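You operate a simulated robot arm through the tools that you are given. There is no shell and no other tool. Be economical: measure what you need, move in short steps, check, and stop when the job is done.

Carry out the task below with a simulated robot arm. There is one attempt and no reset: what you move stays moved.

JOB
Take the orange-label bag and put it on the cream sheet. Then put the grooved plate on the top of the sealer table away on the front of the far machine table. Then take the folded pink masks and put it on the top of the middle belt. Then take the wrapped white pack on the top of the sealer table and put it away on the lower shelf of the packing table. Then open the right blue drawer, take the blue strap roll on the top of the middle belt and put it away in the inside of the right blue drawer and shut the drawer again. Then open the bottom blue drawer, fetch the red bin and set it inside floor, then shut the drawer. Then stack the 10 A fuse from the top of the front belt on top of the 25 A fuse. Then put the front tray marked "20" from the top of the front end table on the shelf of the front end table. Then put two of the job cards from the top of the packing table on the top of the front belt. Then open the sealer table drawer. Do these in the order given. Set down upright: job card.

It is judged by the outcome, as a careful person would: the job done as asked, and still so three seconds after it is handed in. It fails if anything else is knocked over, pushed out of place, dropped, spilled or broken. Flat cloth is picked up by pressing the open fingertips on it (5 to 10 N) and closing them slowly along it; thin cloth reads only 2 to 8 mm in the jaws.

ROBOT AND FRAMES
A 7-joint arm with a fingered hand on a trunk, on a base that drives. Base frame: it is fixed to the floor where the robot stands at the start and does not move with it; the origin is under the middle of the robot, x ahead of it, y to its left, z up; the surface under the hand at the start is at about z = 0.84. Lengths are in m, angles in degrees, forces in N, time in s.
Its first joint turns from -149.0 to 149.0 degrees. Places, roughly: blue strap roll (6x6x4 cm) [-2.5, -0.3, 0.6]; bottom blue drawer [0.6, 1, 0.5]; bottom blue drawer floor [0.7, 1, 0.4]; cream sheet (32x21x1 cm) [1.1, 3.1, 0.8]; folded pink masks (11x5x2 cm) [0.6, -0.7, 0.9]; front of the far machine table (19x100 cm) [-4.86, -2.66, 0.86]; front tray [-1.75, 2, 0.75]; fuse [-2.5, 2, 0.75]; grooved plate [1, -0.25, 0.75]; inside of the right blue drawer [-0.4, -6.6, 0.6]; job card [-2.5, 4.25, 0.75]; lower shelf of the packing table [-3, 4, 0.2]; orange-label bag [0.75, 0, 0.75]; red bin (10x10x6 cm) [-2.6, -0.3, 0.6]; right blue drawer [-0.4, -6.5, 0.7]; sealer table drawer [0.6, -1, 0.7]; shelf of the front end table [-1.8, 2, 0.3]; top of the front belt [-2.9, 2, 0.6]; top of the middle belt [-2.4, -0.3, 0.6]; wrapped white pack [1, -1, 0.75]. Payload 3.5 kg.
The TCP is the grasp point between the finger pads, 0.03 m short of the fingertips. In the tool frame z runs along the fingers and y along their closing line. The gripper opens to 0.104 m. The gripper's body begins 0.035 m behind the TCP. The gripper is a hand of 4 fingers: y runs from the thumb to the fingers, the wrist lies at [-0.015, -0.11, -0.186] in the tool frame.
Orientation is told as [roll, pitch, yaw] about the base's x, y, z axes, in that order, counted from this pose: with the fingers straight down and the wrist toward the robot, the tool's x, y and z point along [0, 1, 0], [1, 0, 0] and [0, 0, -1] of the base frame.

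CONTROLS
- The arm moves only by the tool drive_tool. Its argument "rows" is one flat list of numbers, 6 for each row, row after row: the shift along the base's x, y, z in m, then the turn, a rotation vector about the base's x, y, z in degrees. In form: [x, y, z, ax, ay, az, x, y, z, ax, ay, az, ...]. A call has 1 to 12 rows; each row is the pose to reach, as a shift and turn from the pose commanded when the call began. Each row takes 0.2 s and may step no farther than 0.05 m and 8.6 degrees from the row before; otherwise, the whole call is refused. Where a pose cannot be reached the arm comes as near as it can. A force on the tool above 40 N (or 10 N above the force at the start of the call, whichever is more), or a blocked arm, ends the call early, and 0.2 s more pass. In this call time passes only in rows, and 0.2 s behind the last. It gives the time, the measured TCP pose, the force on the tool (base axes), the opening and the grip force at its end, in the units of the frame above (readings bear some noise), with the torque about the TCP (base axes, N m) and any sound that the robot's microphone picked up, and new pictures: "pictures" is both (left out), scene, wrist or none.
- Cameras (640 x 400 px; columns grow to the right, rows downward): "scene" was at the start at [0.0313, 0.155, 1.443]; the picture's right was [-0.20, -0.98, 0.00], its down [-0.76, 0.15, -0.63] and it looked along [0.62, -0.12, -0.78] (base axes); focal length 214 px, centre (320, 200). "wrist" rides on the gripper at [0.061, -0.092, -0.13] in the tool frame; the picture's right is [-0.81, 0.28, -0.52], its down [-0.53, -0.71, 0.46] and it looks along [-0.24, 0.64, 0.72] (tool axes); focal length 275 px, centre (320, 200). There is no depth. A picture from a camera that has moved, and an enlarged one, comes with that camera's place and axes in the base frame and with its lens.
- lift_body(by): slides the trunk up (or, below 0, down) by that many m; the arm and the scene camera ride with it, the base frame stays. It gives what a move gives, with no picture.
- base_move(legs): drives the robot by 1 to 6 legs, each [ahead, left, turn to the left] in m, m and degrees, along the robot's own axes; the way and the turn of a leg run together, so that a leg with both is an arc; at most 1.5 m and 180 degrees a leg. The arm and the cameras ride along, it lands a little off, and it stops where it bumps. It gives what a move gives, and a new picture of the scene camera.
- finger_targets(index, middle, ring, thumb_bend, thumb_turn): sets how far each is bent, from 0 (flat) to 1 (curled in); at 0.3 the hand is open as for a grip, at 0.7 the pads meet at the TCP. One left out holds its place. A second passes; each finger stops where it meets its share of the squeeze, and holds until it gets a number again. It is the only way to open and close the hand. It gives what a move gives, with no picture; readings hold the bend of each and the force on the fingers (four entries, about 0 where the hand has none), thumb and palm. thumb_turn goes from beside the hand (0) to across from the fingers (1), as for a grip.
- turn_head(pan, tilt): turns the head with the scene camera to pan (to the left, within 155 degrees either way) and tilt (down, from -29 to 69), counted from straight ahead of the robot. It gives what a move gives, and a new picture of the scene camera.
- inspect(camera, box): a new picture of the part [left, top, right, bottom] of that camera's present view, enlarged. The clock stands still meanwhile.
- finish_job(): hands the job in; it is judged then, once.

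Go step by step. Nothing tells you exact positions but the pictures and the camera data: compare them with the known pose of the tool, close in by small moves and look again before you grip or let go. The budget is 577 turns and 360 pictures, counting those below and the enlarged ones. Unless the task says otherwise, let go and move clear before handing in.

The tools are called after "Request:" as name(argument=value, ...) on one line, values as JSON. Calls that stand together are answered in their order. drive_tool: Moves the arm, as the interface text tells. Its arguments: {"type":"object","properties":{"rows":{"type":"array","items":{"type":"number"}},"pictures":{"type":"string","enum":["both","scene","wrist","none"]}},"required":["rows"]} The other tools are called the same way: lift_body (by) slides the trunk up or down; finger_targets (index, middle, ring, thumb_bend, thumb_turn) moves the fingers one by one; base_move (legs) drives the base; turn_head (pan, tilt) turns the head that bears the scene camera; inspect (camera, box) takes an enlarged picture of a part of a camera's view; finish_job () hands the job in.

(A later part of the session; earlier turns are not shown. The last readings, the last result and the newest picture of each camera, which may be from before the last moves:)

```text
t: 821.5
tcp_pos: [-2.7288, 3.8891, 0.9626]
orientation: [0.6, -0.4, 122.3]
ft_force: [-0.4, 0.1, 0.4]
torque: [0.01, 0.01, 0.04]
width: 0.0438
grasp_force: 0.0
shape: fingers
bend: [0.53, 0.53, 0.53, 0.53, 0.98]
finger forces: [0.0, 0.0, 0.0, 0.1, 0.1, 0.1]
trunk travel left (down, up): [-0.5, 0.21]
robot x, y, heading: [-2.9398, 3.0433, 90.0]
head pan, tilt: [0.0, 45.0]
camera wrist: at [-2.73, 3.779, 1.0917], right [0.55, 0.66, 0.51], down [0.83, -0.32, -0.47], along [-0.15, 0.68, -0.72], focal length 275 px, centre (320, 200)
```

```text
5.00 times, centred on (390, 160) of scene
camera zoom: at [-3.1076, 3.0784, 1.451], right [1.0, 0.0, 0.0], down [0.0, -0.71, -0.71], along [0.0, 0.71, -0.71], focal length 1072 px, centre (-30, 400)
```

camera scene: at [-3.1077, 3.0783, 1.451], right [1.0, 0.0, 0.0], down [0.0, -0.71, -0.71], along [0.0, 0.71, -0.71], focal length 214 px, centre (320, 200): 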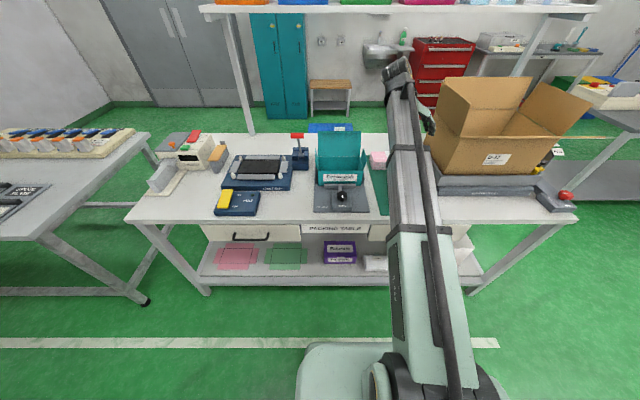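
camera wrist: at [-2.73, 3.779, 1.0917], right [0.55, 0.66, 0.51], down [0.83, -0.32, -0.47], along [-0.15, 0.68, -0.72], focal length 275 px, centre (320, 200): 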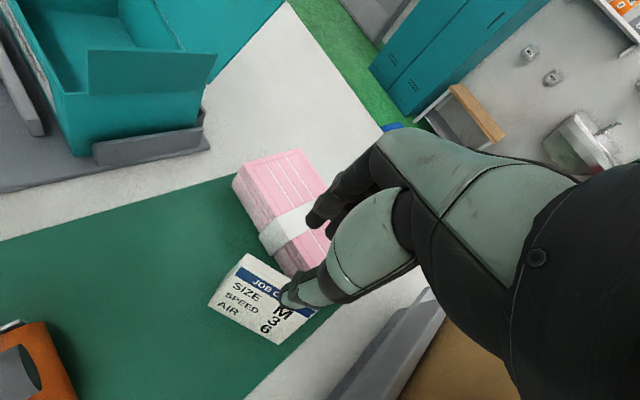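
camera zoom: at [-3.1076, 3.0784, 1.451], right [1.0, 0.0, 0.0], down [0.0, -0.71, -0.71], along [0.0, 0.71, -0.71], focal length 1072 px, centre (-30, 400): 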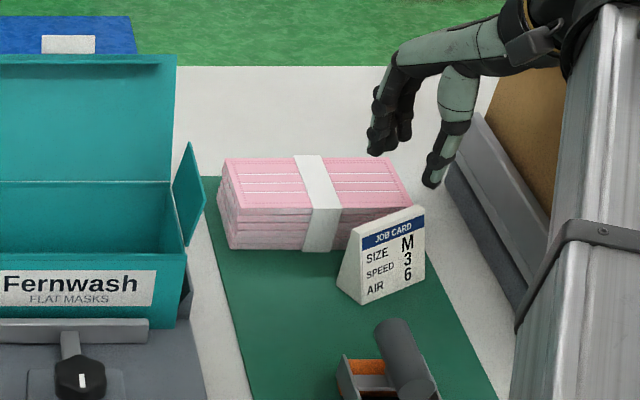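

Request:
drive_tool(rows=[-0.01, -0.004, -0.02, 0, 0, -4, -0.02, -0.008, -0.045, 0, 0, -4], pictures="wrist")

Request:
inspect(camera="scene", box=[350, 130, 430, 194])

```text
t: 822.1
tcp_pos: [-2.7475, 3.8789, 0.9164]
orientation: [0.5, -0.3, 118.0]
ft_force: [0.2, 0.1, 0.2]
torque: [-0.02, -0.02, 0.02]
width: 0.0434
grasp_force: 0.0
shape: fingers
bend: [0.53, 0.53, 0.53, 0.53, 0.98]
finger forces: [0.0, 0.0, 0.0, 0.0, 0.1, 0.0]
trunk travel left (down, up): [-0.5, 0.21]
robot x, y, heading: [-2.9402, 3.0419, 90.1]
head pan, tilt: [0.0, 45.0]
camera wrist: at [-2.7574, 3.7709, 1.0458], right [0.59, 0.62, 0.51], down [0.8, -0.38, -0.47], along [-0.1, 0.68, -0.72], focal length 275 px, centre (320, 200)
```

wrist: 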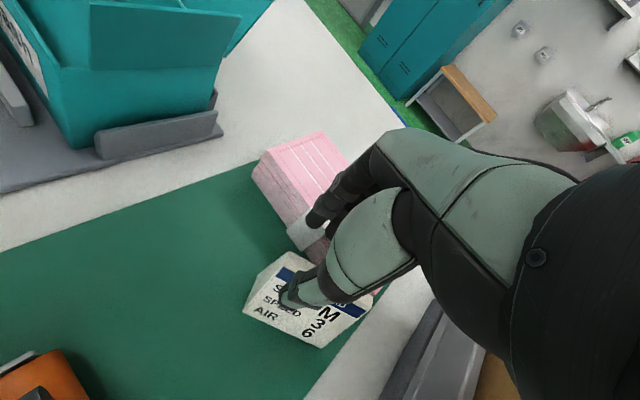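

```text
6.25 times, centred on (390, 162) of scene
camera zoom: at [-3.1077, 3.0782, 1.451], right [1.0, 0.0, 0.0], down [0.0, -0.71, -0.71], along [0.0, 0.71, -0.71], focal length 1340 px, centre (-118, 438)
```

zoom: 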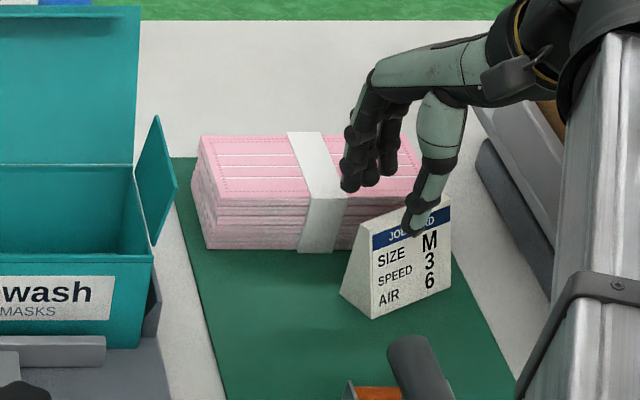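

Request:
drive_tool(rows=[-0.003, 0.0055, -0.02, 0, 0, 0, -0.003, 0.0055, -0.038, 0, 0, 0, -0.003, 0.0055, -0.052, 0, 0, 0], pictures="wrist")

Request:
inspect(camera="scene", box=[350, 130, 430, 194])

```text
t: 822.9
tcp_pos: [-2.7499, 3.8831, 0.8662]
orientation: [0.6, -0.4, 118.2]
ft_force: [0.3, -3.6, 2.7]
torque: [0.12, -0.04, -0.02]
width: 0.0438
grasp_force: 2.0
shape: fingers
bend: [0.53, 0.53, 0.56, 0.53, 0.98]
finger forces: [0.0, 0.0, 4.1, 0.1, 0.0, 0.0]
trunk travel left (down, up): [-0.5, 0.21]
robot x, y, heading: [-2.9393, 3.0409, 90.0]
head pan, tilt: [0.0, 45.0]
camera wrist: at [-2.7602, 3.7742, 0.9961], right [0.59, 0.62, 0.51], down [0.8, -0.38, -0.47], along [-0.1, 0.68, -0.72], focal length 275 px, centre (320, 200)
```

wrist: 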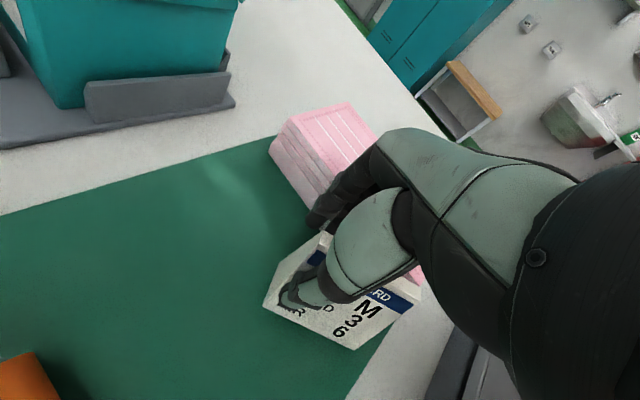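

```text
6.25 times, centred on (390, 162) of scene
camera zoom: at [-3.1078, 3.0773, 1.4511], right [1.0, 0.0, 0.0], down [0.0, -0.71, -0.71], along [0.0, 0.71, -0.71], focal length 1340 px, centre (-118, 438)
```

zoom: 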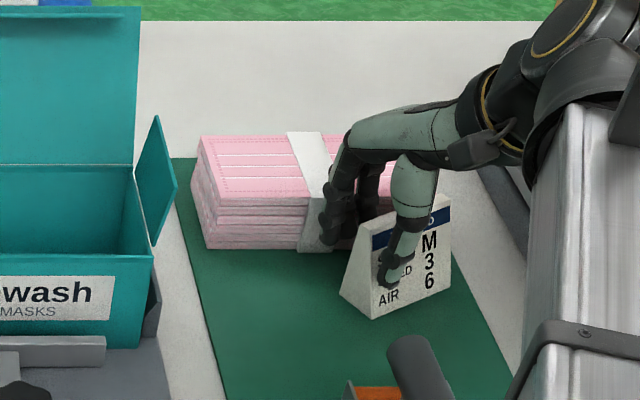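

Request:
finger_targets(ring=0.62, index=0.75, middle=0.75, thumb_bend=0.75)

Request:
drive_tool(rows=[0, 0, 0.01, 0, 0, 0, 0, 0, 0.03, 0, 0, 0], pictures="wrist")

Request:
inspect(camera="scene", box=[350, 130, 430, 194])

```text
t: 823.9
tcp_pos: [-2.7499, 3.8846, 0.866]
orientation: [0.6, -0.4, 118.0]
ft_force: [1.1, -1.2, 2.0]
torque: [-0.19, -0.1, 0.06]
width: 0.0164
grasp_force: 15.5
shape: fingers
bend: [0.73, 0.73, 0.62, 0.63, 0.95]
finger forces: [8.9, 5.0, 0.0, 0.0, 17.4, 0.1]
trunk travel left (down, up): [-0.5, 0.21]
robot x, y, heading: [-2.9358, 3.0428, 90.0]
head pan, tilt: [0.0, 45.0]
```

```text
t: 824.5
tcp_pos: [-2.7503, 3.884, 0.8958]
orientation: [0.6, -0.4, 118.1]
ft_force: [0.3, 0.4, -1.1]
torque: [0.02, 0.03, 0.0]
width: 0.0163
grasp_force: 15.5
shape: fingers
bend: [0.73, 0.74, 0.62, 0.63, 0.95]
finger forces: [10.4, 4.8, 0.0, 0.0, 15.0, 0.1]
trunk travel left (down, up): [-0.5, 0.21]
robot x, y, heading: [-2.9402, 3.043, 90.0]
head pan, tilt: [0.0, 45.0]
camera wrist: at [-2.7605, 3.7747, 1.0251], right [0.59, 0.62, 0.51], down [0.8, -0.38, -0.47], along [-0.1, 0.68, -0.72], focal length 275 px, centre (320, 200)
```

wrist: 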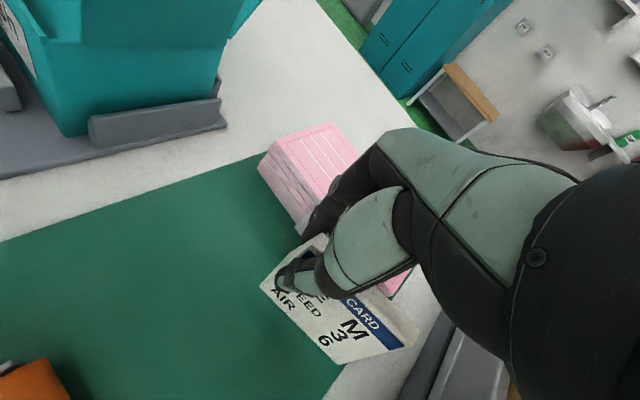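

```text
6.25 times, centred on (390, 162) of scene
camera zoom: at [-3.1077, 3.0782, 1.451], right [1.0, 0.0, 0.0], down [0.0, -0.71, -0.71], along [0.0, 0.71, -0.71], focal length 1340 px, centre (-118, 438)
```

zoom: 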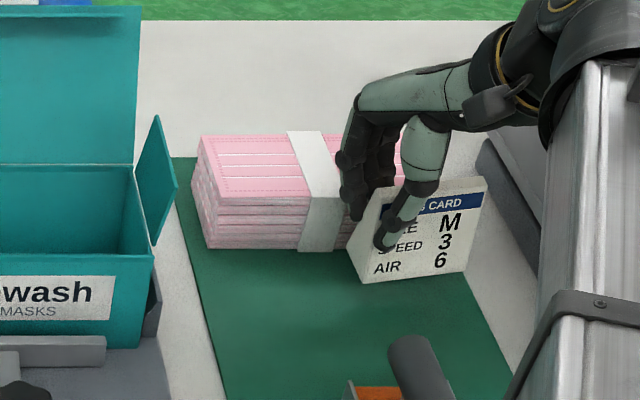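

The card is held upright and the masks are undisturbed. I lift and retract.

Request:
drive_tool(rows=[0, 0, 0.04, 0, 0, 0, 0, 0, 0.08, 0, 0, 0, 0, 0, 0.12, 0, 0, 0, 0, -0.02, 0.16, 0, 0, 0, 0, -0.04, 0.2, 0, 0, 0, 0, -0.07, 0.235, 0, 0, 0, 0, -0.11, 0.26, 0, 0, 0, 0, -0.15, 0.27, 0, 0, 0, 0, -0.19, 0.27, 0, 0, 0], pictures="wrist")

Request:
base_move(legs=[[-0.22, 0, 0], [0, 0, 90], [0, 0, 90]])

```text
t: 826.5
tcp_pos: [-2.7485, 3.6929, 1.1662]
orientation: [0.6, -0.4, 118.0]
ft_force: [-0.4, 0.5, -1.1]
torque: [-0.04, 0.02, -0.02]
width: 0.0161
grasp_force: 14.3
shape: fingers
bend: [0.73, 0.74, 0.62, 0.63, 0.95]
finger forces: [10.5, 4.5, 0.1, 0.1, 14.9, 0.0]
trunk travel left (down, up): [-0.5, 0.21]
robot x, y, heading: [-2.9337, 3.0389, 89.9]
head pan, tilt: [0.0, 45.0]
camera wrist: at [-2.7588, 3.5836, 1.2966], right [0.59, 0.62, 0.51], down [0.8, -0.38, -0.47], along [-0.1, 0.68, -0.72], focal length 275 px, centre (320, 200)
```

wrist: 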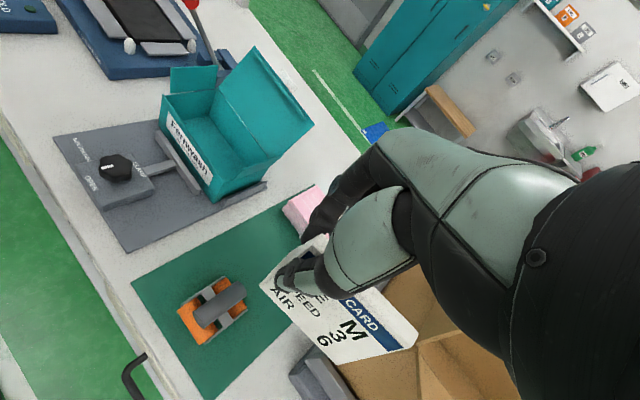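

```text
t: 835.7
tcp_pos: [-3.1564, 2.1753, 1.1665]
orientation: [0.6, -0.4, -64.4]
ft_force: [0.7, -0.6, 0.2]
torque: [0.03, -0.01, 0.01]
width: 0.0154
grasp_force: 12.8
shape: fingers
bend: [0.74, 0.74, 0.62, 0.63, 0.95]
finger forces: [9.2, 4.1, 0.0, 0.0, 13.2, 0.1]
trunk travel left (down, up): [-0.5, 0.21]
robot x, y, heading: [-2.9388, 2.8206, -92.3]
head pan, tilt: [0.0, 45.0]
camera scene: at [-2.7688, 2.7745, 1.451], right [-1.0, 0.04, 0.0], down [0.03, 0.71, -0.71], along [-0.03, -0.71, -0.71], focal length 214 px, centre (320, 200)
```

scene: 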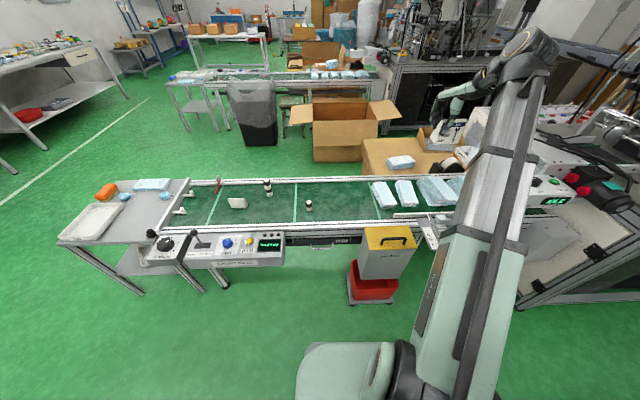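

Request:
base_move(legs=[[0, 0.88, 2]])

Request:
lift_body(by=-0.25)

Request:
drive_tool(rows=[0, -0.02, -0.01, 0, 0, -7, 0, -0.05, -0.02, 0, 0, -14, 0, -0.08, -0.03, 0, 0, -21, 0, -0.11, -0.04, 0, 0, -26, 0, -0.14, -0.05, 0, 0, -26])

```text
t: 840.4
tcp_pos: [-2.2228, 2.1518, 1.1658]
orientation: [0.6, -0.5, -61.2]
ft_force: [-0.5, -0.1, -0.7]
torque: [0.01, 0.0, 0.01]
width: 0.0154
grasp_force: 13.4
shape: fingers
bend: [0.74, 0.74, 0.62, 0.63, 0.95]
finger forces: [9.2, 4.1, 0.0, 0.0, 13.1, 0.1]
trunk travel left (down, up): [-0.5, 0.21]
robot x, y, heading: [-2.0424, 2.8037, -89.2]
head pan, tilt: [0.0, 45.0]
camera scene: at [-1.8684, 2.771, 1.451], right [-1.0, -0.01, 0.0], down [-0.01, 0.71, -0.71], along [0.01, -0.71, -0.71], focal length 214 px, centre (320, 200)
```

scene: 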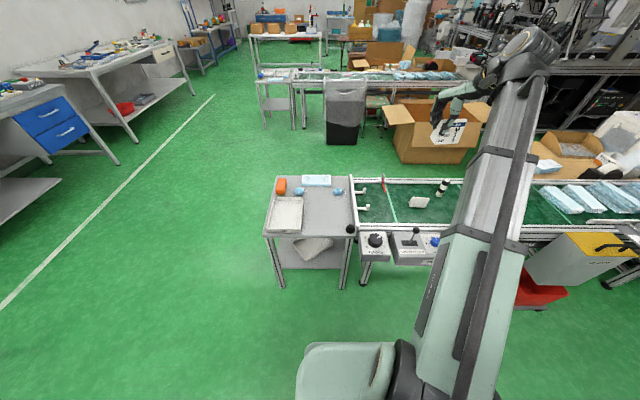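

```text
t: 843.0
tcp_pos: [-2.2228, 2.1518, 0.9165]
orientation: [0.7, -0.4, -61.2]
ft_force: [0.3, -0.8, -0.8]
torque: [-0.01, -0.02, 0.01]
width: 0.0154
grasp_force: 13.2
shape: fingers
bend: [0.74, 0.74, 0.62, 0.63, 0.95]
finger forces: [9.3, 4.0, 0.0, 0.1, 13.1, 0.0]
trunk travel left (down, up): [-0.25, 0.46]
robot x, y, heading: [-2.041, 2.8062, -89.2]
head pan, tilt: [0.0, 45.0]
```

```text
t: 844.2
tcp_pos: [-2.2221, 2.0126, 0.8659]
orientation: [0.6, -0.4, -87.4]
ft_force: [-0.1, 0.0, -0.2]
torque: [0.0, -0.02, 0.02]
width: 0.0149
grasp_force: 13.1
shape: fingers
bend: [0.74, 0.74, 0.62, 0.63, 0.95]
finger forces: [9.3, 4.1, 0.0, 0.0, 13.2, 0.0]
trunk travel left (down, up): [-0.25, 0.46]
robot x, y, heading: [-2.0416, 2.8033, -89.5]
head pan, tilt: [0.0, 45.0]
camera scene: at [-1.8684, 2.7712, 1.201], right [-1.0, -0.01, 0.0], down [-0.01, 0.71, -0.71], along [0.01, -0.71, -0.71], focal length 214 px, centre (320, 200)
camera wrist: at [-2.1677, 2.1071, 0.9958], right [-0.8, -0.31, 0.51], down [-0.56, 0.68, -0.47], along [-0.21, -0.66, -0.72], focal length 275 px, centre (320, 200)
```

scene: 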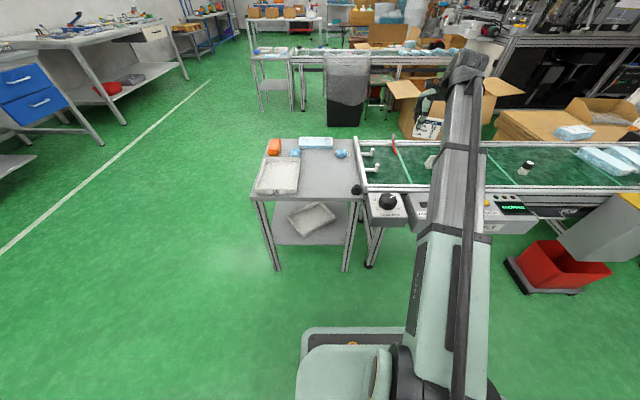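
wrist: 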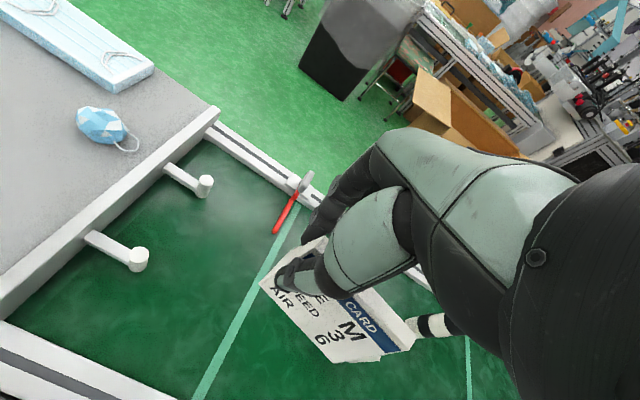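

Request:
drive_tool(rows=[0.018, -0.018, -0.03, 0, 0, 0, 0.037, -0.037, -0.06, 0, 0, 0, 0.037, -0.037, -0.1, 0, 0, 0, 0.037, -0.037, -0.14, 0, 0, 0, 0.037, -0.037, -0.165, 0, 0, 0])

Request:
inspect(camera="scene", box=[350, 110, 510, 220])

```text
t: 845.4
tcp_pos: [-2.1835, 1.9773, 0.7004]
orientation: [0.6, -0.3, -87.2]
ft_force: [0.9, -0.1, -0.8]
torque: [0.0, -0.05, 0.01]
width: 0.015
grasp_force: 13.3
shape: fingers
bend: [0.74, 0.74, 0.62, 0.63, 0.95]
finger forces: [9.1, 4.2, 0.1, 0.0, 13.1, 0.1]
trunk travel left (down, up): [-0.25, 0.46]
robot x, y, heading: [-2.0413, 2.8016, -89.2]
head pan, tilt: [0.0, 45.0]
camera scene: at [-1.8684, 2.771, 1.201], right [-1.0, -0.01, 0.0], down [-0.01, 0.71, -0.71], along [0.01, -0.71, -0.71], focal length 214 px, centre (320, 200)
camera wrist: at [-2.1297, 2.073, 0.831], right [-0.8, -0.31, 0.51], down [-0.56, 0.68, -0.47], along [-0.2, -0.66, -0.72], focal length 275 px, centre (320, 200)
```

scene: 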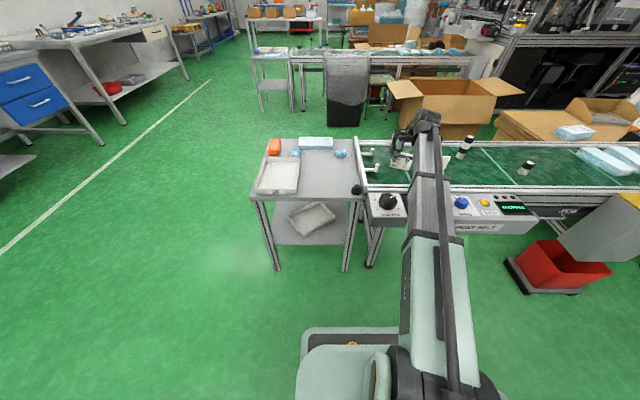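
wrist: 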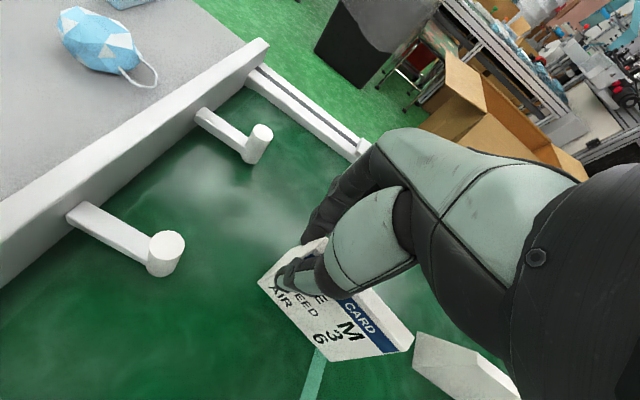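

```text
3.64 times, centred on (430, 165) of scene
camera zoom: at [-1.8684, 2.771, 1.201], right [-1.0, -0.01, 0.0], down [-0.01, 0.71, -0.71], along [0.01, -0.71, -0.71], focal length 780 px, centre (-80, 327)
```

zoom: 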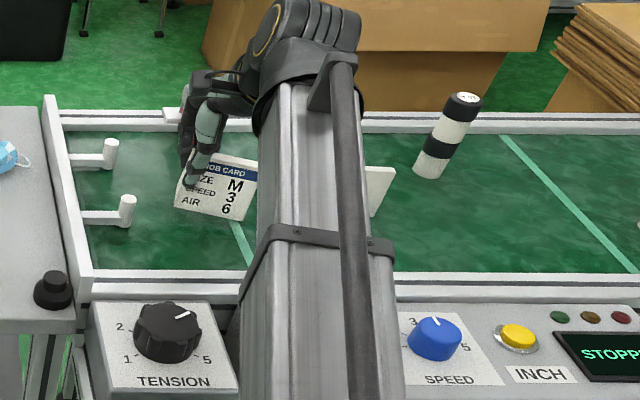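

Request:
drive_tool(rows=[0, 0, -0.007, 0, 0, 0, 0, 0, -0.013, 0, 0, 0, 0, 0, -0.018, 0, 0, 0], pictures="none")

```text
t: 846.2
tcp_pos: [-2.185, 1.975, 0.6852]
orientation: [0.6, -0.4, -87.2]
ft_force: [-0.4, -1.6, 4.3]
torque: [0.07, 0.0, 0.02]
width: 0.0152
grasp_force: 15.5
shape: fingers
bend: [0.74, 0.74, 0.62, 0.63, 0.95]
finger forces: [8.5, 7.4, 0.0, 0.0, 14.3, 0.1]
trunk travel left (down, up): [-0.25, 0.46]
robot x, y, heading: [-2.0421, 2.8068, -89.3]
head pan, tilt: [0.0, 45.0]
```

Request:
drive_tool(rows=[0, 0, -0.003, 0, 0, 0, 0, 0, -0.005, 0, 0, 0], pictures="wrist")

Request:
inspect(camera="scene", box=[370, 120, 470, 200])

```text
t: 846.8
tcp_pos: [-2.1852, 1.9747, 0.6817]
orientation: [0.6, -0.5, -87.3]
ft_force: [-2.8, -8.6, 23.9]
torque: [0.01, -0.02, -0.03]
width: 0.0155
grasp_force: 21.4
shape: fingers
bend: [0.74, 0.74, 0.62, 0.66, 0.95]
finger forces: [14.7, 10.6, 0.0, 0.1, 17.4, 0.0]
trunk travel left (down, up): [-0.25, 0.46]
robot x, y, heading: [-2.0412, 2.8054, -89.4]
head pan, tilt: [0.0, 45.0]
camera wrist: at [-2.1303, 2.0707, 0.8106], right [-0.8, -0.31, 0.51], down [-0.56, 0.68, -0.47], along [-0.21, -0.66, -0.72], focal length 275 px, centre (320, 200)
```

wrist: 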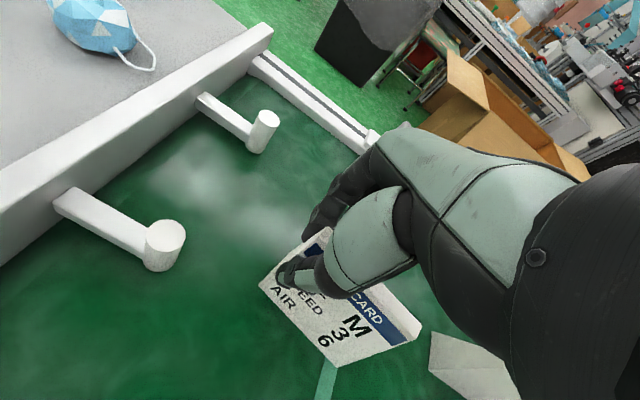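

```text
5.00 times, centred on (420, 160) of scene
camera zoom: at [-1.8683, 2.7723, 1.2013], right [-1.0, -0.01, 0.0], down [-0.01, 0.71, -0.71], along [0.01, -0.71, -0.71], focal length 1072 px, centre (-180, 400)
```

zoom: 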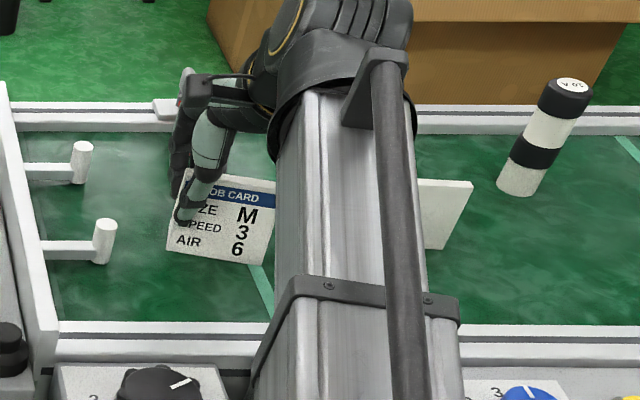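

Request:
drive_tool(rows=[0, 0, 0.003, 0, 0, 0], pictures="none")

Request:
finger_targets(index=0.6, middle=0.6, ring=0.55, thumb_bend=0.55)

Request:
finger_targets(index=0.5, middle=0.5, ring=0.5, thumb_bend=0.48)

Request:
drive_tool(rows=[0, 0, 0.02, 0, 0, 0, 0, 0, 0.05, 0, 0, 0, 0, 0, 0.09, 0, 0, 0, 0, 0, 0.14, 0, 0, 0, 0, 0, 0.19, 0, 0, 0, 0, 0.02, 0.23, 0, 0, 0])

Request:
inspect(camera="scene", box=[370, 120, 470, 200])

```text
t: 847.2
tcp_pos: [-2.185, 1.9745, 0.6821]
orientation: [0.6, -0.3, -87.2]
ft_force: [0.7, -6.5, 14.4]
torque: [-0.01, -0.1, 0.0]
width: 0.015
grasp_force: 18.8
shape: fingers
bend: [0.74, 0.74, 0.62, 0.66, 0.95]
finger forces: [13.6, 7.2, 0.0, 0.0, 15.9, 0.0]
trunk travel left (down, up): [-0.25, 0.46]
robot x, y, heading: [-2.0414, 2.8051, -89.2]
head pan, tilt: [0.0, 45.0]
```

```text
t: 848.2
tcp_pos: [-2.1859, 1.975, 0.6814]
orientation: [0.5, -0.4, -87.2]
ft_force: [0.8, 0.0, 0.2]
torque: [0.01, 0.01, 0.02]
width: 0.0322
grasp_force: 0.0
shape: fingers
bend: [0.6, 0.6, 0.55, 0.55, 0.97]
finger forces: [0.0, 0.0, 0.0, 0.0, 0.1, 0.1]
trunk travel left (down, up): [-0.25, 0.46]
robot x, y, heading: [-2.0431, 2.8061, -89.3]
head pan, tilt: [0.0, 45.0]
```

```text
t: 849.2
tcp_pos: [-2.1856, 1.9745, 0.6813]
orientation: [0.6, -0.5, -87.3]
ft_force: [-0.2, 0.8, 0.5]
torque: [0.01, -0.04, -0.02]
width: 0.054
grasp_force: 0.0
shape: fingers
bend: [0.5, 0.5, 0.5, 0.48, 0.97]
finger forces: [0.0, 0.1, 0.0, 0.0, 0.0, 0.0]
trunk travel left (down, up): [-0.25, 0.46]
robot x, y, heading: [-2.0418, 2.8079, -89.4]
head pan, tilt: [0.0, 45.0]
```

```text
t: 850.6
tcp_pos: [-2.1848, 1.9922, 0.9117]
orientation: [0.6, -0.2, -87.2]
ft_force: [-0.7, -0.5, 0.0]
torque: [0.01, 0.01, 0.01]
width: 0.0544
grasp_force: 0.0
shape: fingers
bend: [0.5, 0.5, 0.5, 0.48, 0.97]
finger forces: [0.0, 0.0, 0.0, 0.0, 0.0, 0.0]
trunk travel left (down, up): [-0.25, 0.46]
robot x, y, heading: [-2.0335, 2.8079, -89.0]
head pan, tilt: [0.0, 45.0]
camera scene: at [-1.8685, 2.7707, 1.2009], right [-1.0, -0.01, 0.0], down [-0.01, 0.71, -0.71], along [0.01, -0.71, -0.71], focal length 214 px, centre (320, 200)
camera wrist: at [-2.1298, 2.0877, 1.0419], right [-0.8, -0.31, 0.51], down [-0.56, 0.68, -0.47], along [-0.2, -0.66, -0.72], focal length 275 px, centre (320, 200)
```

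scene: 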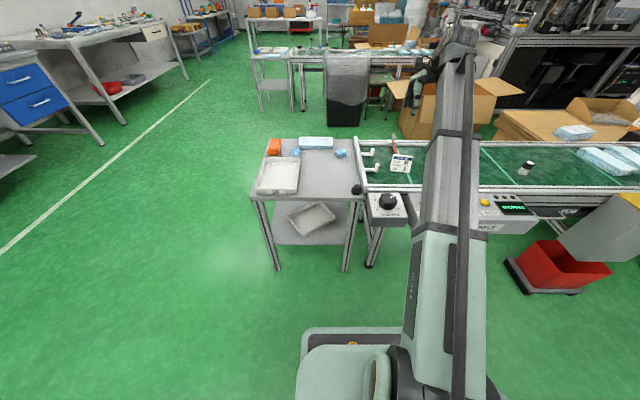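
wrist: 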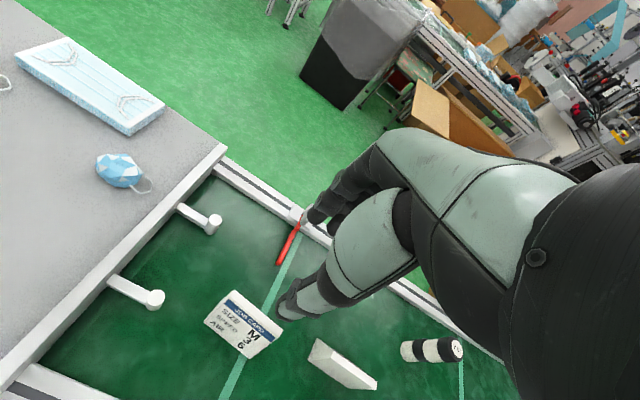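

```text
5.00 times, centred on (420, 160) of scene
camera zoom: at [-1.8685, 2.7707, 1.2009], right [-1.0, -0.01, 0.0], down [-0.01, 0.71, -0.71], along [0.01, -0.71, -0.71], focal length 1072 px, centre (-180, 400)
```

zoom: 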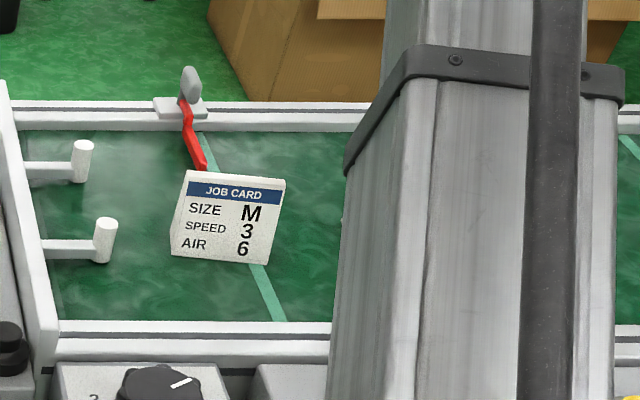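

Both cards stand upright on the belt. Last task: open the sealer table drawer. I drive there.

Request:
lift_body(by=0.25)

Request:
drive_tool(rows=[0, 0.04, 0, 0, 0, 0, 0, 0.08, 0, 0, 0, 0, 0, 0.12, 0, 0, 0, 0], pictures="none")

Request:
base_move(legs=[[-0.1, 0.8, 0], [0, 0.8, 0], [1.4, 0, 0], [1.4, 0, 0]])

```text
t: 853.2
tcp_pos: [-2.1843, 1.9929, 1.1623]
orientation: [0.6, -0.3, -87.2]
ft_force: [0.4, -0.3, -0.2]
torque: [-0.02, 0.0, 0.0]
width: 0.0544
grasp_force: 0.1
shape: fingers
bend: [0.5, 0.5, 0.5, 0.48, 0.97]
finger forces: [0.1, 0.0, 0.0, 0.0, 0.1, 0.1]
trunk travel left (down, up): [-0.5, 0.21]
robot x, y, heading: [-2.0414, 2.8051, -89.3]
head pan, tilt: [0.0, 45.0]
```

```text
t: 854.0
tcp_pos: [-2.1851, 2.1131, 1.1627]
orientation: [0.6, -0.4, -87.4]
ft_force: [-0.2, 0.3, -0.3]
torque: [-0.05, 0.02, 0.02]
width: 0.0542
grasp_force: 0.0
shape: fingers
bend: [0.5, 0.5, 0.5, 0.48, 0.97]
finger forces: [0.1, 0.0, 0.0, 0.0, 0.0, 0.0]
trunk travel left (down, up): [-0.5, 0.21]
robot x, y, heading: [-2.0398, 2.8032, -89.3]
head pan, tilt: [0.0, 45.0]
```

```text
t: 875.5
tcp_pos: [-0.6309, -0.5896, 1.1631]
orientation: [0.5, -0.4, -89.0]
ft_force: [-0.1, 0.3, 0.2]
torque: [0.0, -0.01, -0.01]
width: 0.0544
grasp_force: 0.1
shape: fingers
bend: [0.5, 0.5, 0.5, 0.48, 0.97]
finger forces: [0.0, 0.0, 0.1, 0.0, 0.1, 0.0]
trunk travel left (down, up): [-0.5, 0.21]
robot x, y, heading: [-0.4633, 0.0999, -91.0]
head pan, tilt: [0.0, 45.0]
camera scene: at [-0.2938, 0.058, 1.451], right [-1.0, 0.02, 0.0], down [0.01, 0.71, -0.71], along [-0.01, -0.71, -0.71], focal length 214 px, centre (320, 200)
```

scene: 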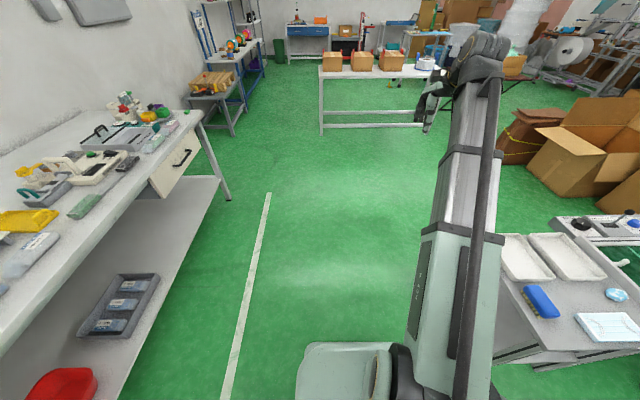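

Request:
base_move(legs=[[1.05, -0.05, 0], [0, 0, 91]])

Request:
lift_body(by=-0.25)

Request:
turn_head(pan=5, tilt=40)

Request:
inspect(camera="scene", box=[250, 120, 450, 260])

```text
t: 884.8
tcp_pos: [0.1384, -1.1283, 1.162]
orientation: [0.6, -0.4, 0.4]
ft_force: [-0.2, 0.5, 0.5]
torque: [0.01, 0.04, -0.02]
width: 0.0543
grasp_force: 0.1
shape: fingers
bend: [0.5, 0.5, 0.5, 0.48, 0.97]
finger forces: [0.1, 0.1, 0.0, 0.0, 0.1, 0.0]
trunk travel left (down, up): [-0.5, 0.21]
robot x, y, heading: [-0.5452, -0.9547, -1.4]
head pan, tilt: [0.0, 45.0]
camera scene: at [-0.5048, -0.7855, 1.451], right [-0.03, -1.0, 0.0], down [-0.71, 0.02, -0.71], along [0.71, -0.02, -0.71], focal length 214 px, centre (320, 200)
```

scene: 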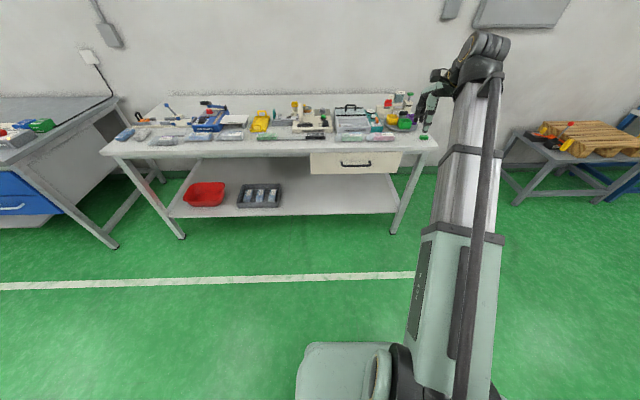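

```text
t: 887.3
tcp_pos: [0.1387, -1.1284, 0.9135]
orientation: [0.6, -0.4, 0.3]
ft_force: [-0.5, 0.5, 0.6]
torque: [0.01, 0.0, -0.01]
width: 0.0542
grasp_force: 0.0
shape: fingers
bend: [0.5, 0.5, 0.5, 0.48, 0.97]
finger forces: [0.1, 0.0, 0.0, 0.0, 0.0, 0.0]
trunk travel left (down, up): [-0.25, 0.46]
robot x, y, heading: [-0.5517, -0.9534, -1.6]
head pan, tilt: [0.0, 45.0]
```

```text
t: 888.0
tcp_pos: [0.1378, -1.1283, 0.9123]
orientation: [0.6, -0.3, 0.2]
ft_force: [-0.5, 0.2, -0.2]
torque: [0.02, -0.02, -0.01]
width: 0.0545
grasp_force: 0.0
shape: fingers
bend: [0.5, 0.5, 0.5, 0.48, 0.97]
finger forces: [0.0, 0.1, 0.0, 0.1, 0.0, 0.0]
trunk travel left (down, up): [-0.25, 0.46]
robot x, y, heading: [-0.5459, -0.954, -2.0]
head pan, tilt: [5.0, 40.0]
camera scene: at [-0.5012, -0.7782, 1.2082], right [0.06, -1.0, 0.0], down [-0.64, -0.04, -0.77], along [0.76, 0.04, -0.64], focal length 214 px, centre (320, 200)
```

scene: 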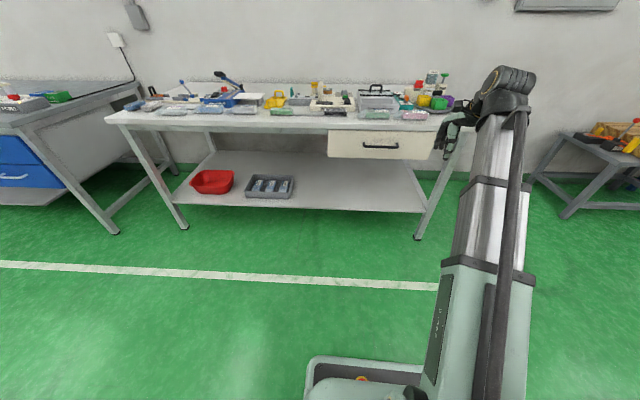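

```text
2.86 times, centred on (350, 190) of scene
camera zoom: at [-0.5012, -0.7782, 1.2082], right [0.06, -1.0, 0.0], down [-0.64, -0.04, -0.77], along [0.76, 0.04, -0.64], focal length 613 px, centre (234, 229)
```

zoom: 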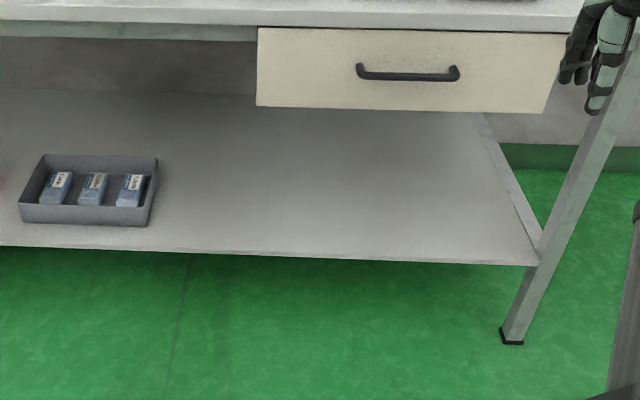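

Handle ≈[0.48, -1.018, 0.745]. I turn the hand to point forward at that height.

Request:
base_move(legs=[[0, 0, 1.8]])

Request:
lift_body(by=0.05)

Request:
finger_targets(index=0.42, middle=0.42, ring=0.42, thumb_bend=0.36)

Request:
drive_tool(rows=[0.01, 0.005, -0.01, 0, -8.2, 0, 0.02, 0.01, -0.02, 0, -16.4, 0, 0.03, 0.015, -0.03, 0, -24.6, 0, 0.04, 0.02, -0.05, 0, -32.8, 0, 0.05, 0.025, -0.07, 0, -41, 0, 0.06, 0.03, -0.09, 0, -49.2, 0, 0.07, 0.035, -0.11, 0, -57.4, 0, 0.08, 0.04, -0.13, 0, -65.6, 0, 0.09, 0.045, -0.15, 0, -73.8, 0, 0.1, 0.05, -0.18, 0, -82, 0, 0.11, 0.055, -0.205, 0, -90, 0])

Request:
inspect(camera="scene", box=[290, 110, 450, 230])

```text
t: 888.8
tcp_pos: [0.1436, -1.106, 0.9135]
orientation: [0.6, -0.5, 2.2]
ft_force: [-1.1, 0.6, 0.2]
torque: [-0.04, 0.02, 0.0]
width: 0.0543
grasp_force: 0.1
shape: fingers
bend: [0.5, 0.5, 0.5, 0.48, 0.97]
finger forces: [0.0, 0.0, 0.0, 0.1, 0.0, 0.0]
trunk travel left (down, up): [-0.25, 0.46]
robot x, y, heading: [-0.5473, -0.9539, 0.3]
head pan, tilt: [5.0, 40.0]
camera scene: at [-0.5068, -0.7768, 1.2083], right [0.09, -1.0, 0.0], down [-0.64, -0.06, -0.77], along [0.76, 0.07, -0.64], focal length 214 px, centre (320, 200)
```

scene: 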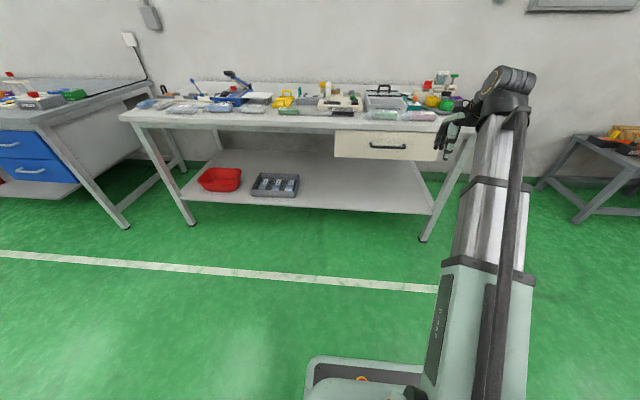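

```text
t: 889.7
tcp_pos: [0.1437, -1.1057, 0.9628]
orientation: [0.7, -0.4, 2.2]
ft_force: [-0.9, 0.3, -0.1]
torque: [-0.03, -0.02, -0.01]
width: 0.0542
grasp_force: 0.1
shape: fingers
bend: [0.5, 0.5, 0.5, 0.48, 0.97]
finger forces: [0.0, 0.1, 0.0, 0.0, 0.0, 0.0]
trunk travel left (down, up): [-0.3, 0.41]
robot x, y, heading: [-0.5459, -0.9509, 0.3]
head pan, tilt: [5.0, 40.0]
```

```text
t: 890.7
tcp_pos: [0.1433, -1.1062, 0.9637]
orientation: [0.7, -0.4, 2.2]
ft_force: [0.4, 0.7, 0.2]
torque: [0.0, 0.0, 0.01]
width: 0.0802
grasp_force: 0.0
shape: fingers
bend: [0.42, 0.42, 0.42, 0.36, 0.97]
finger forces: [0.0, 0.1, 0.0, 0.1, 0.0, 0.1]
trunk travel left (down, up): [-0.3, 0.41]
robot x, y, heading: [-0.5481, -0.9538, 0.1]
head pan, tilt: [5.0, 40.0]
```

```text
t: 893.1
tcp_pos: [0.2506, -1.0608, 0.7591]
orientation: [-93.1, -87.3, 94.5]
ft_force: [-0.1, -1.6, 0.1]
torque: [0.0, 0.0, -0.01]
width: 0.0803
grasp_force: 0.2
shape: fingers
bend: [0.42, 0.42, 0.42, 0.36, 0.97]
finger forces: [0.0, 0.1, 0.1, 0.0, 0.1, 0.1]
out of reach, approached as far as the arm can: row 11
trunk travel left (down, up): [-0.3, 0.41]
robot x, y, heading: [-0.5499, -0.953, -0.0]
head pan, tilt: [5.0, 40.0]
camera scene: at [-0.507, -0.7768, 1.2583], right [0.09, -1.0, 0.0], down [-0.64, -0.06, -0.77], along [0.76, 0.07, -0.64], focal length 214 px, centre (320, 200)
camera wrist: at [0.1179, -1.0065, 0.664], right [-0.5, -0.81, 0.31], down [0.47, -0.56, -0.69], along [0.73, -0.2, 0.66], focal length 275 px, centre (320, 200)
```

scene: 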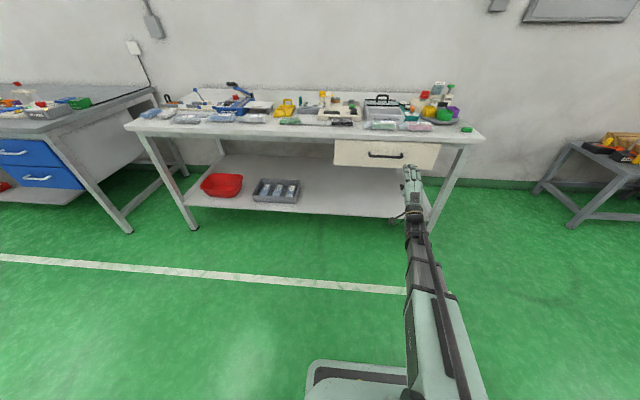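
wrist: 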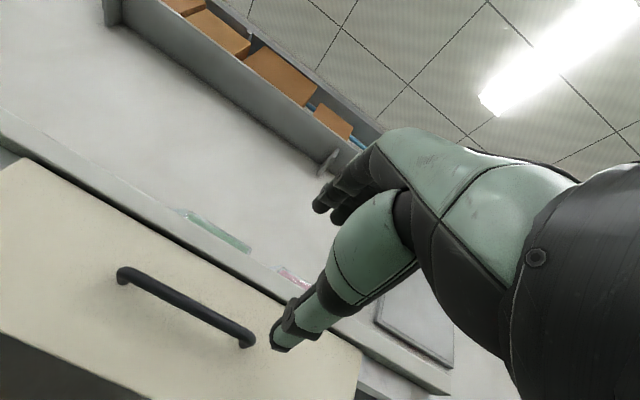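

```text
3.33 times, centred on (370, 170) of scene
camera zoom: at [-0.507, -0.7768, 1.2583], right [0.09, -1.0, 0.0], down [-0.64, -0.06, -0.77], along [0.76, 0.07, -0.64], focal length 715 px, centre (153, 300)
```

zoom: 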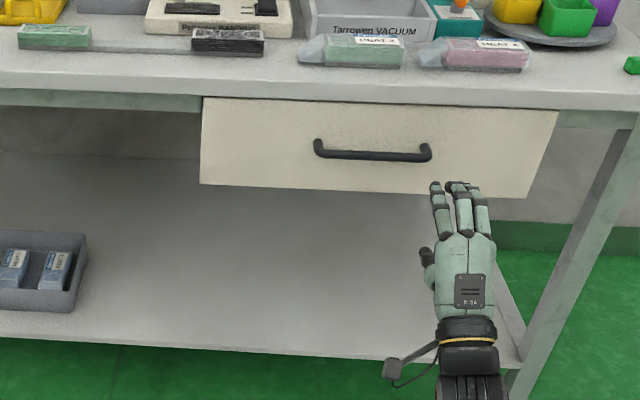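

Request:
base_move(legs=[[0.11, 0.045, 0]])

Request:
drive_tool(rows=[0, 0, -0.009, 0, 0, 0, 0, 0, -0.017, 0, 0, 0], pictures="wrist")

Request:
inspect(camera="scene", box=[310, 110, 450, 210])

```text
t: 894.3
tcp_pos: [0.3574, -1.0133, 0.7604]
orientation: [-90.9, -87.3, 92.4]
ft_force: [0.0, 0.8, 1.8]
torque: [-0.02, 0.01, 0.0]
width: 0.0804
grasp_force: 0.1
shape: fingers
bend: [0.42, 0.42, 0.42, 0.36, 0.97]
finger forces: [0.0, 0.0, 0.0, 0.1, 0.1, 0.0]
trunk travel left (down, up): [-0.3, 0.41]
robot x, y, heading: [-0.4419, -0.9106, 0.4]
head pan, tilt: [5.0, 40.0]
camera scene: at [-0.4003, -0.7312, 1.2583], right [0.09, -1.0, 0.0], down [-0.64, -0.06, -0.77], along [0.76, 0.07, -0.64], focal length 214 px, centre (320, 200)
```

scene: 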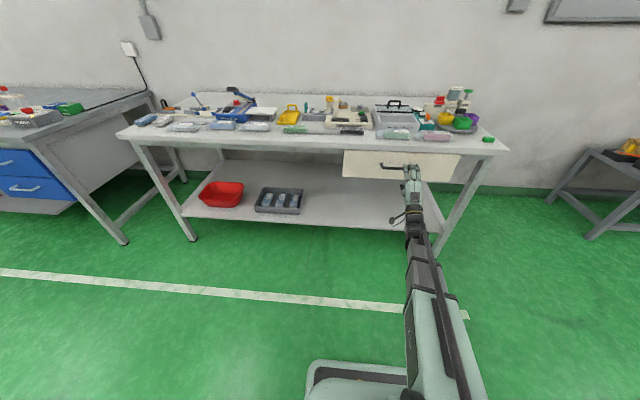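

```text
t: 894.9
tcp_pos: [0.3561, -1.013, 0.7433]
orientation: [-89.4, -87.2, 91.0]
ft_force: [-0.2, -0.4, -0.4]
torque: [-0.01, 0.0, 0.02]
width: 0.0804
grasp_force: 0.0
shape: fingers
bend: [0.42, 0.42, 0.42, 0.36, 0.97]
finger forces: [0.1, 0.0, 0.0, 0.1, 0.1, 0.0]
trunk travel left (down, up): [-0.3, 0.41]
robot x, y, heading: [-0.4391, -0.9106, 0.4]
head pan, tilt: [5.0, 40.0]
camera wrist: at [0.2232, -0.9603, 0.6474], right [-0.49, -0.81, 0.32], down [0.47, -0.55, -0.69], along [0.73, -0.19, 0.66], focal length 275 px, centre (320, 200)
```

wrist: 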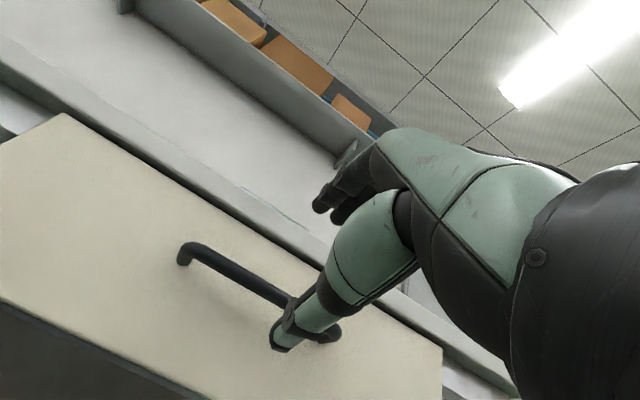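

```text
4.00 times, centred on (380, 160) of scene
camera zoom: at [-0.4001, -0.7312, 1.2583], right [0.09, -1.0, 0.0], down [-0.64, -0.06, -0.77], along [0.76, 0.07, -0.64], focal length 858 px, centre (80, 360)
```

zoom: 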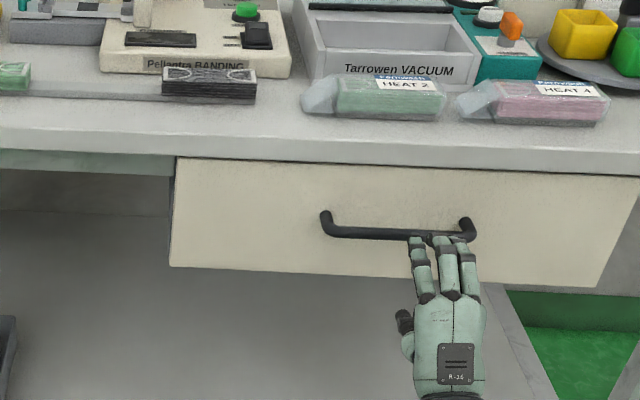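

Request:
drive_tool(rows=[0.035, 0, 0, 0, 0, 0, 0.07, 0, -0.001, 0, 0, 0, 0.095, 0, -0.002, 0, 0, 0, 0.104, 0, -0.002, 0, 0, 0], pictures="wrist")

```text
t: 895.9
tcp_pos: [0.4631, -1.0189, 0.7438]
orientation: [-85.9, -86.8, 88.1]
ft_force: [-0.6, 0.3, -0.7]
torque: [-0.02, -0.03, -0.03]
width: 0.0804
grasp_force: 0.1
shape: fingers
bend: [0.42, 0.42, 0.42, 0.36, 0.97]
finger forces: [0.0, 0.1, 0.0, 0.1, 0.1, 0.0]
out of reach, approached as far as the arm can: row 2, 3, 4
trunk travel left (down, up): [-0.3, 0.41]
robot x, y, heading: [-0.4388, -0.9089, 0.0]
head pan, tilt: [5.0, 40.0]
camera wrist: at [0.3297, -0.9667, 0.6484], right [-0.49, -0.81, 0.32], down [0.47, -0.55, -0.68], along [0.73, -0.18, 0.65], focal length 275 px, centre (320, 200)
```

wrist: 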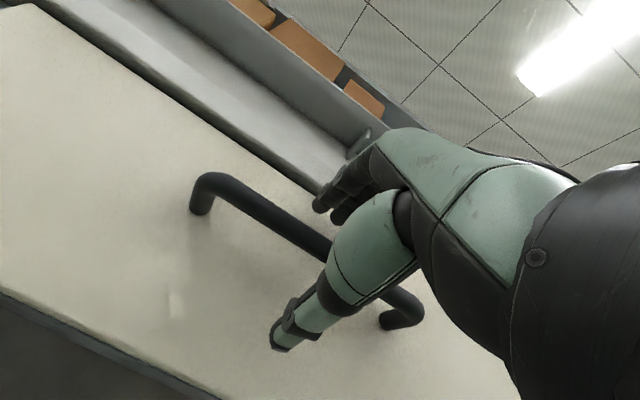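

The bar is between thumb and fingers; I close and pull.

Request:
finger_targets(index=0.72, middle=0.72, ring=0.72, thumb_bend=0.72)

Request:
base_move(legs=[[-0.1, 0, 0]])

Request:
inspect(camera="scene", box=[310, 110, 470, 210])

```text
t: 896.9
tcp_pos: [0.464, -1.0184, 0.7425]
orientation: [-85.4, -86.8, 87.6]
ft_force: [0.7, -0.5, -3.2]
torque: [-0.02, -0.01, -0.05]
width: 0.0001
grasp_force: 2.4
shape: fingers
bend: [0.72, 0.72, 0.72, 0.69, 0.97]
finger forces: [0.0, 0.0, 0.1, 0.1, 4.1, 0.1]
trunk travel left (down, up): [-0.3, 0.41]
robot x, y, heading: [-0.4425, -0.9093, 0.4]
head pan, tilt: [5.0, 40.0]
```

```text
t: 898.0
tcp_pos: [0.364, -1.0164, 0.7422]
orientation: [-85.9, -86.9, 88.1]
ft_force: [-0.1, -0.6, -3.2]
torque: [-0.01, 0.02, 0.0]
width: 0.0002
grasp_force: 2.2
shape: fingers
bend: [0.72, 0.72, 0.72, 0.69, 0.97]
finger forces: [0.0, 0.0, 0.1, 0.1, 3.5, 0.0]
trunk travel left (down, up): [-0.3, 0.41]
robot x, y, heading: [-0.5409, -0.9096, 0.1]
head pan, tilt: [5.0, 40.0]
camera scene: at [-0.4999, -0.7317, 1.2583], right [0.09, -1.0, 0.0], down [-0.64, -0.06, -0.77], along [0.76, 0.07, -0.64], focal length 214 px, centre (320, 200)
```

scene: 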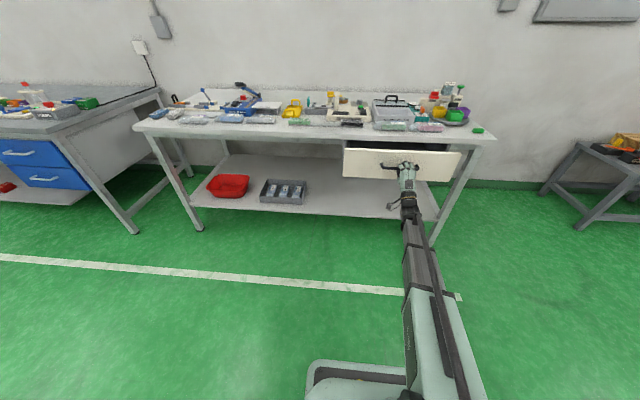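

```text
4.00 times, centred on (390, 160) of scene
camera zoom: at [-0.4999, -0.7317, 1.2583], right [0.09, -1.0, 0.0], down [-0.64, -0.06, -0.77], along [0.76, 0.07, -0.64], focal length 858 px, centre (40, 360)
```

zoom: 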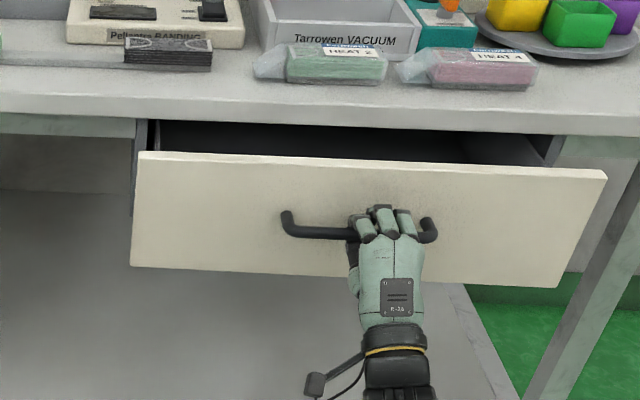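

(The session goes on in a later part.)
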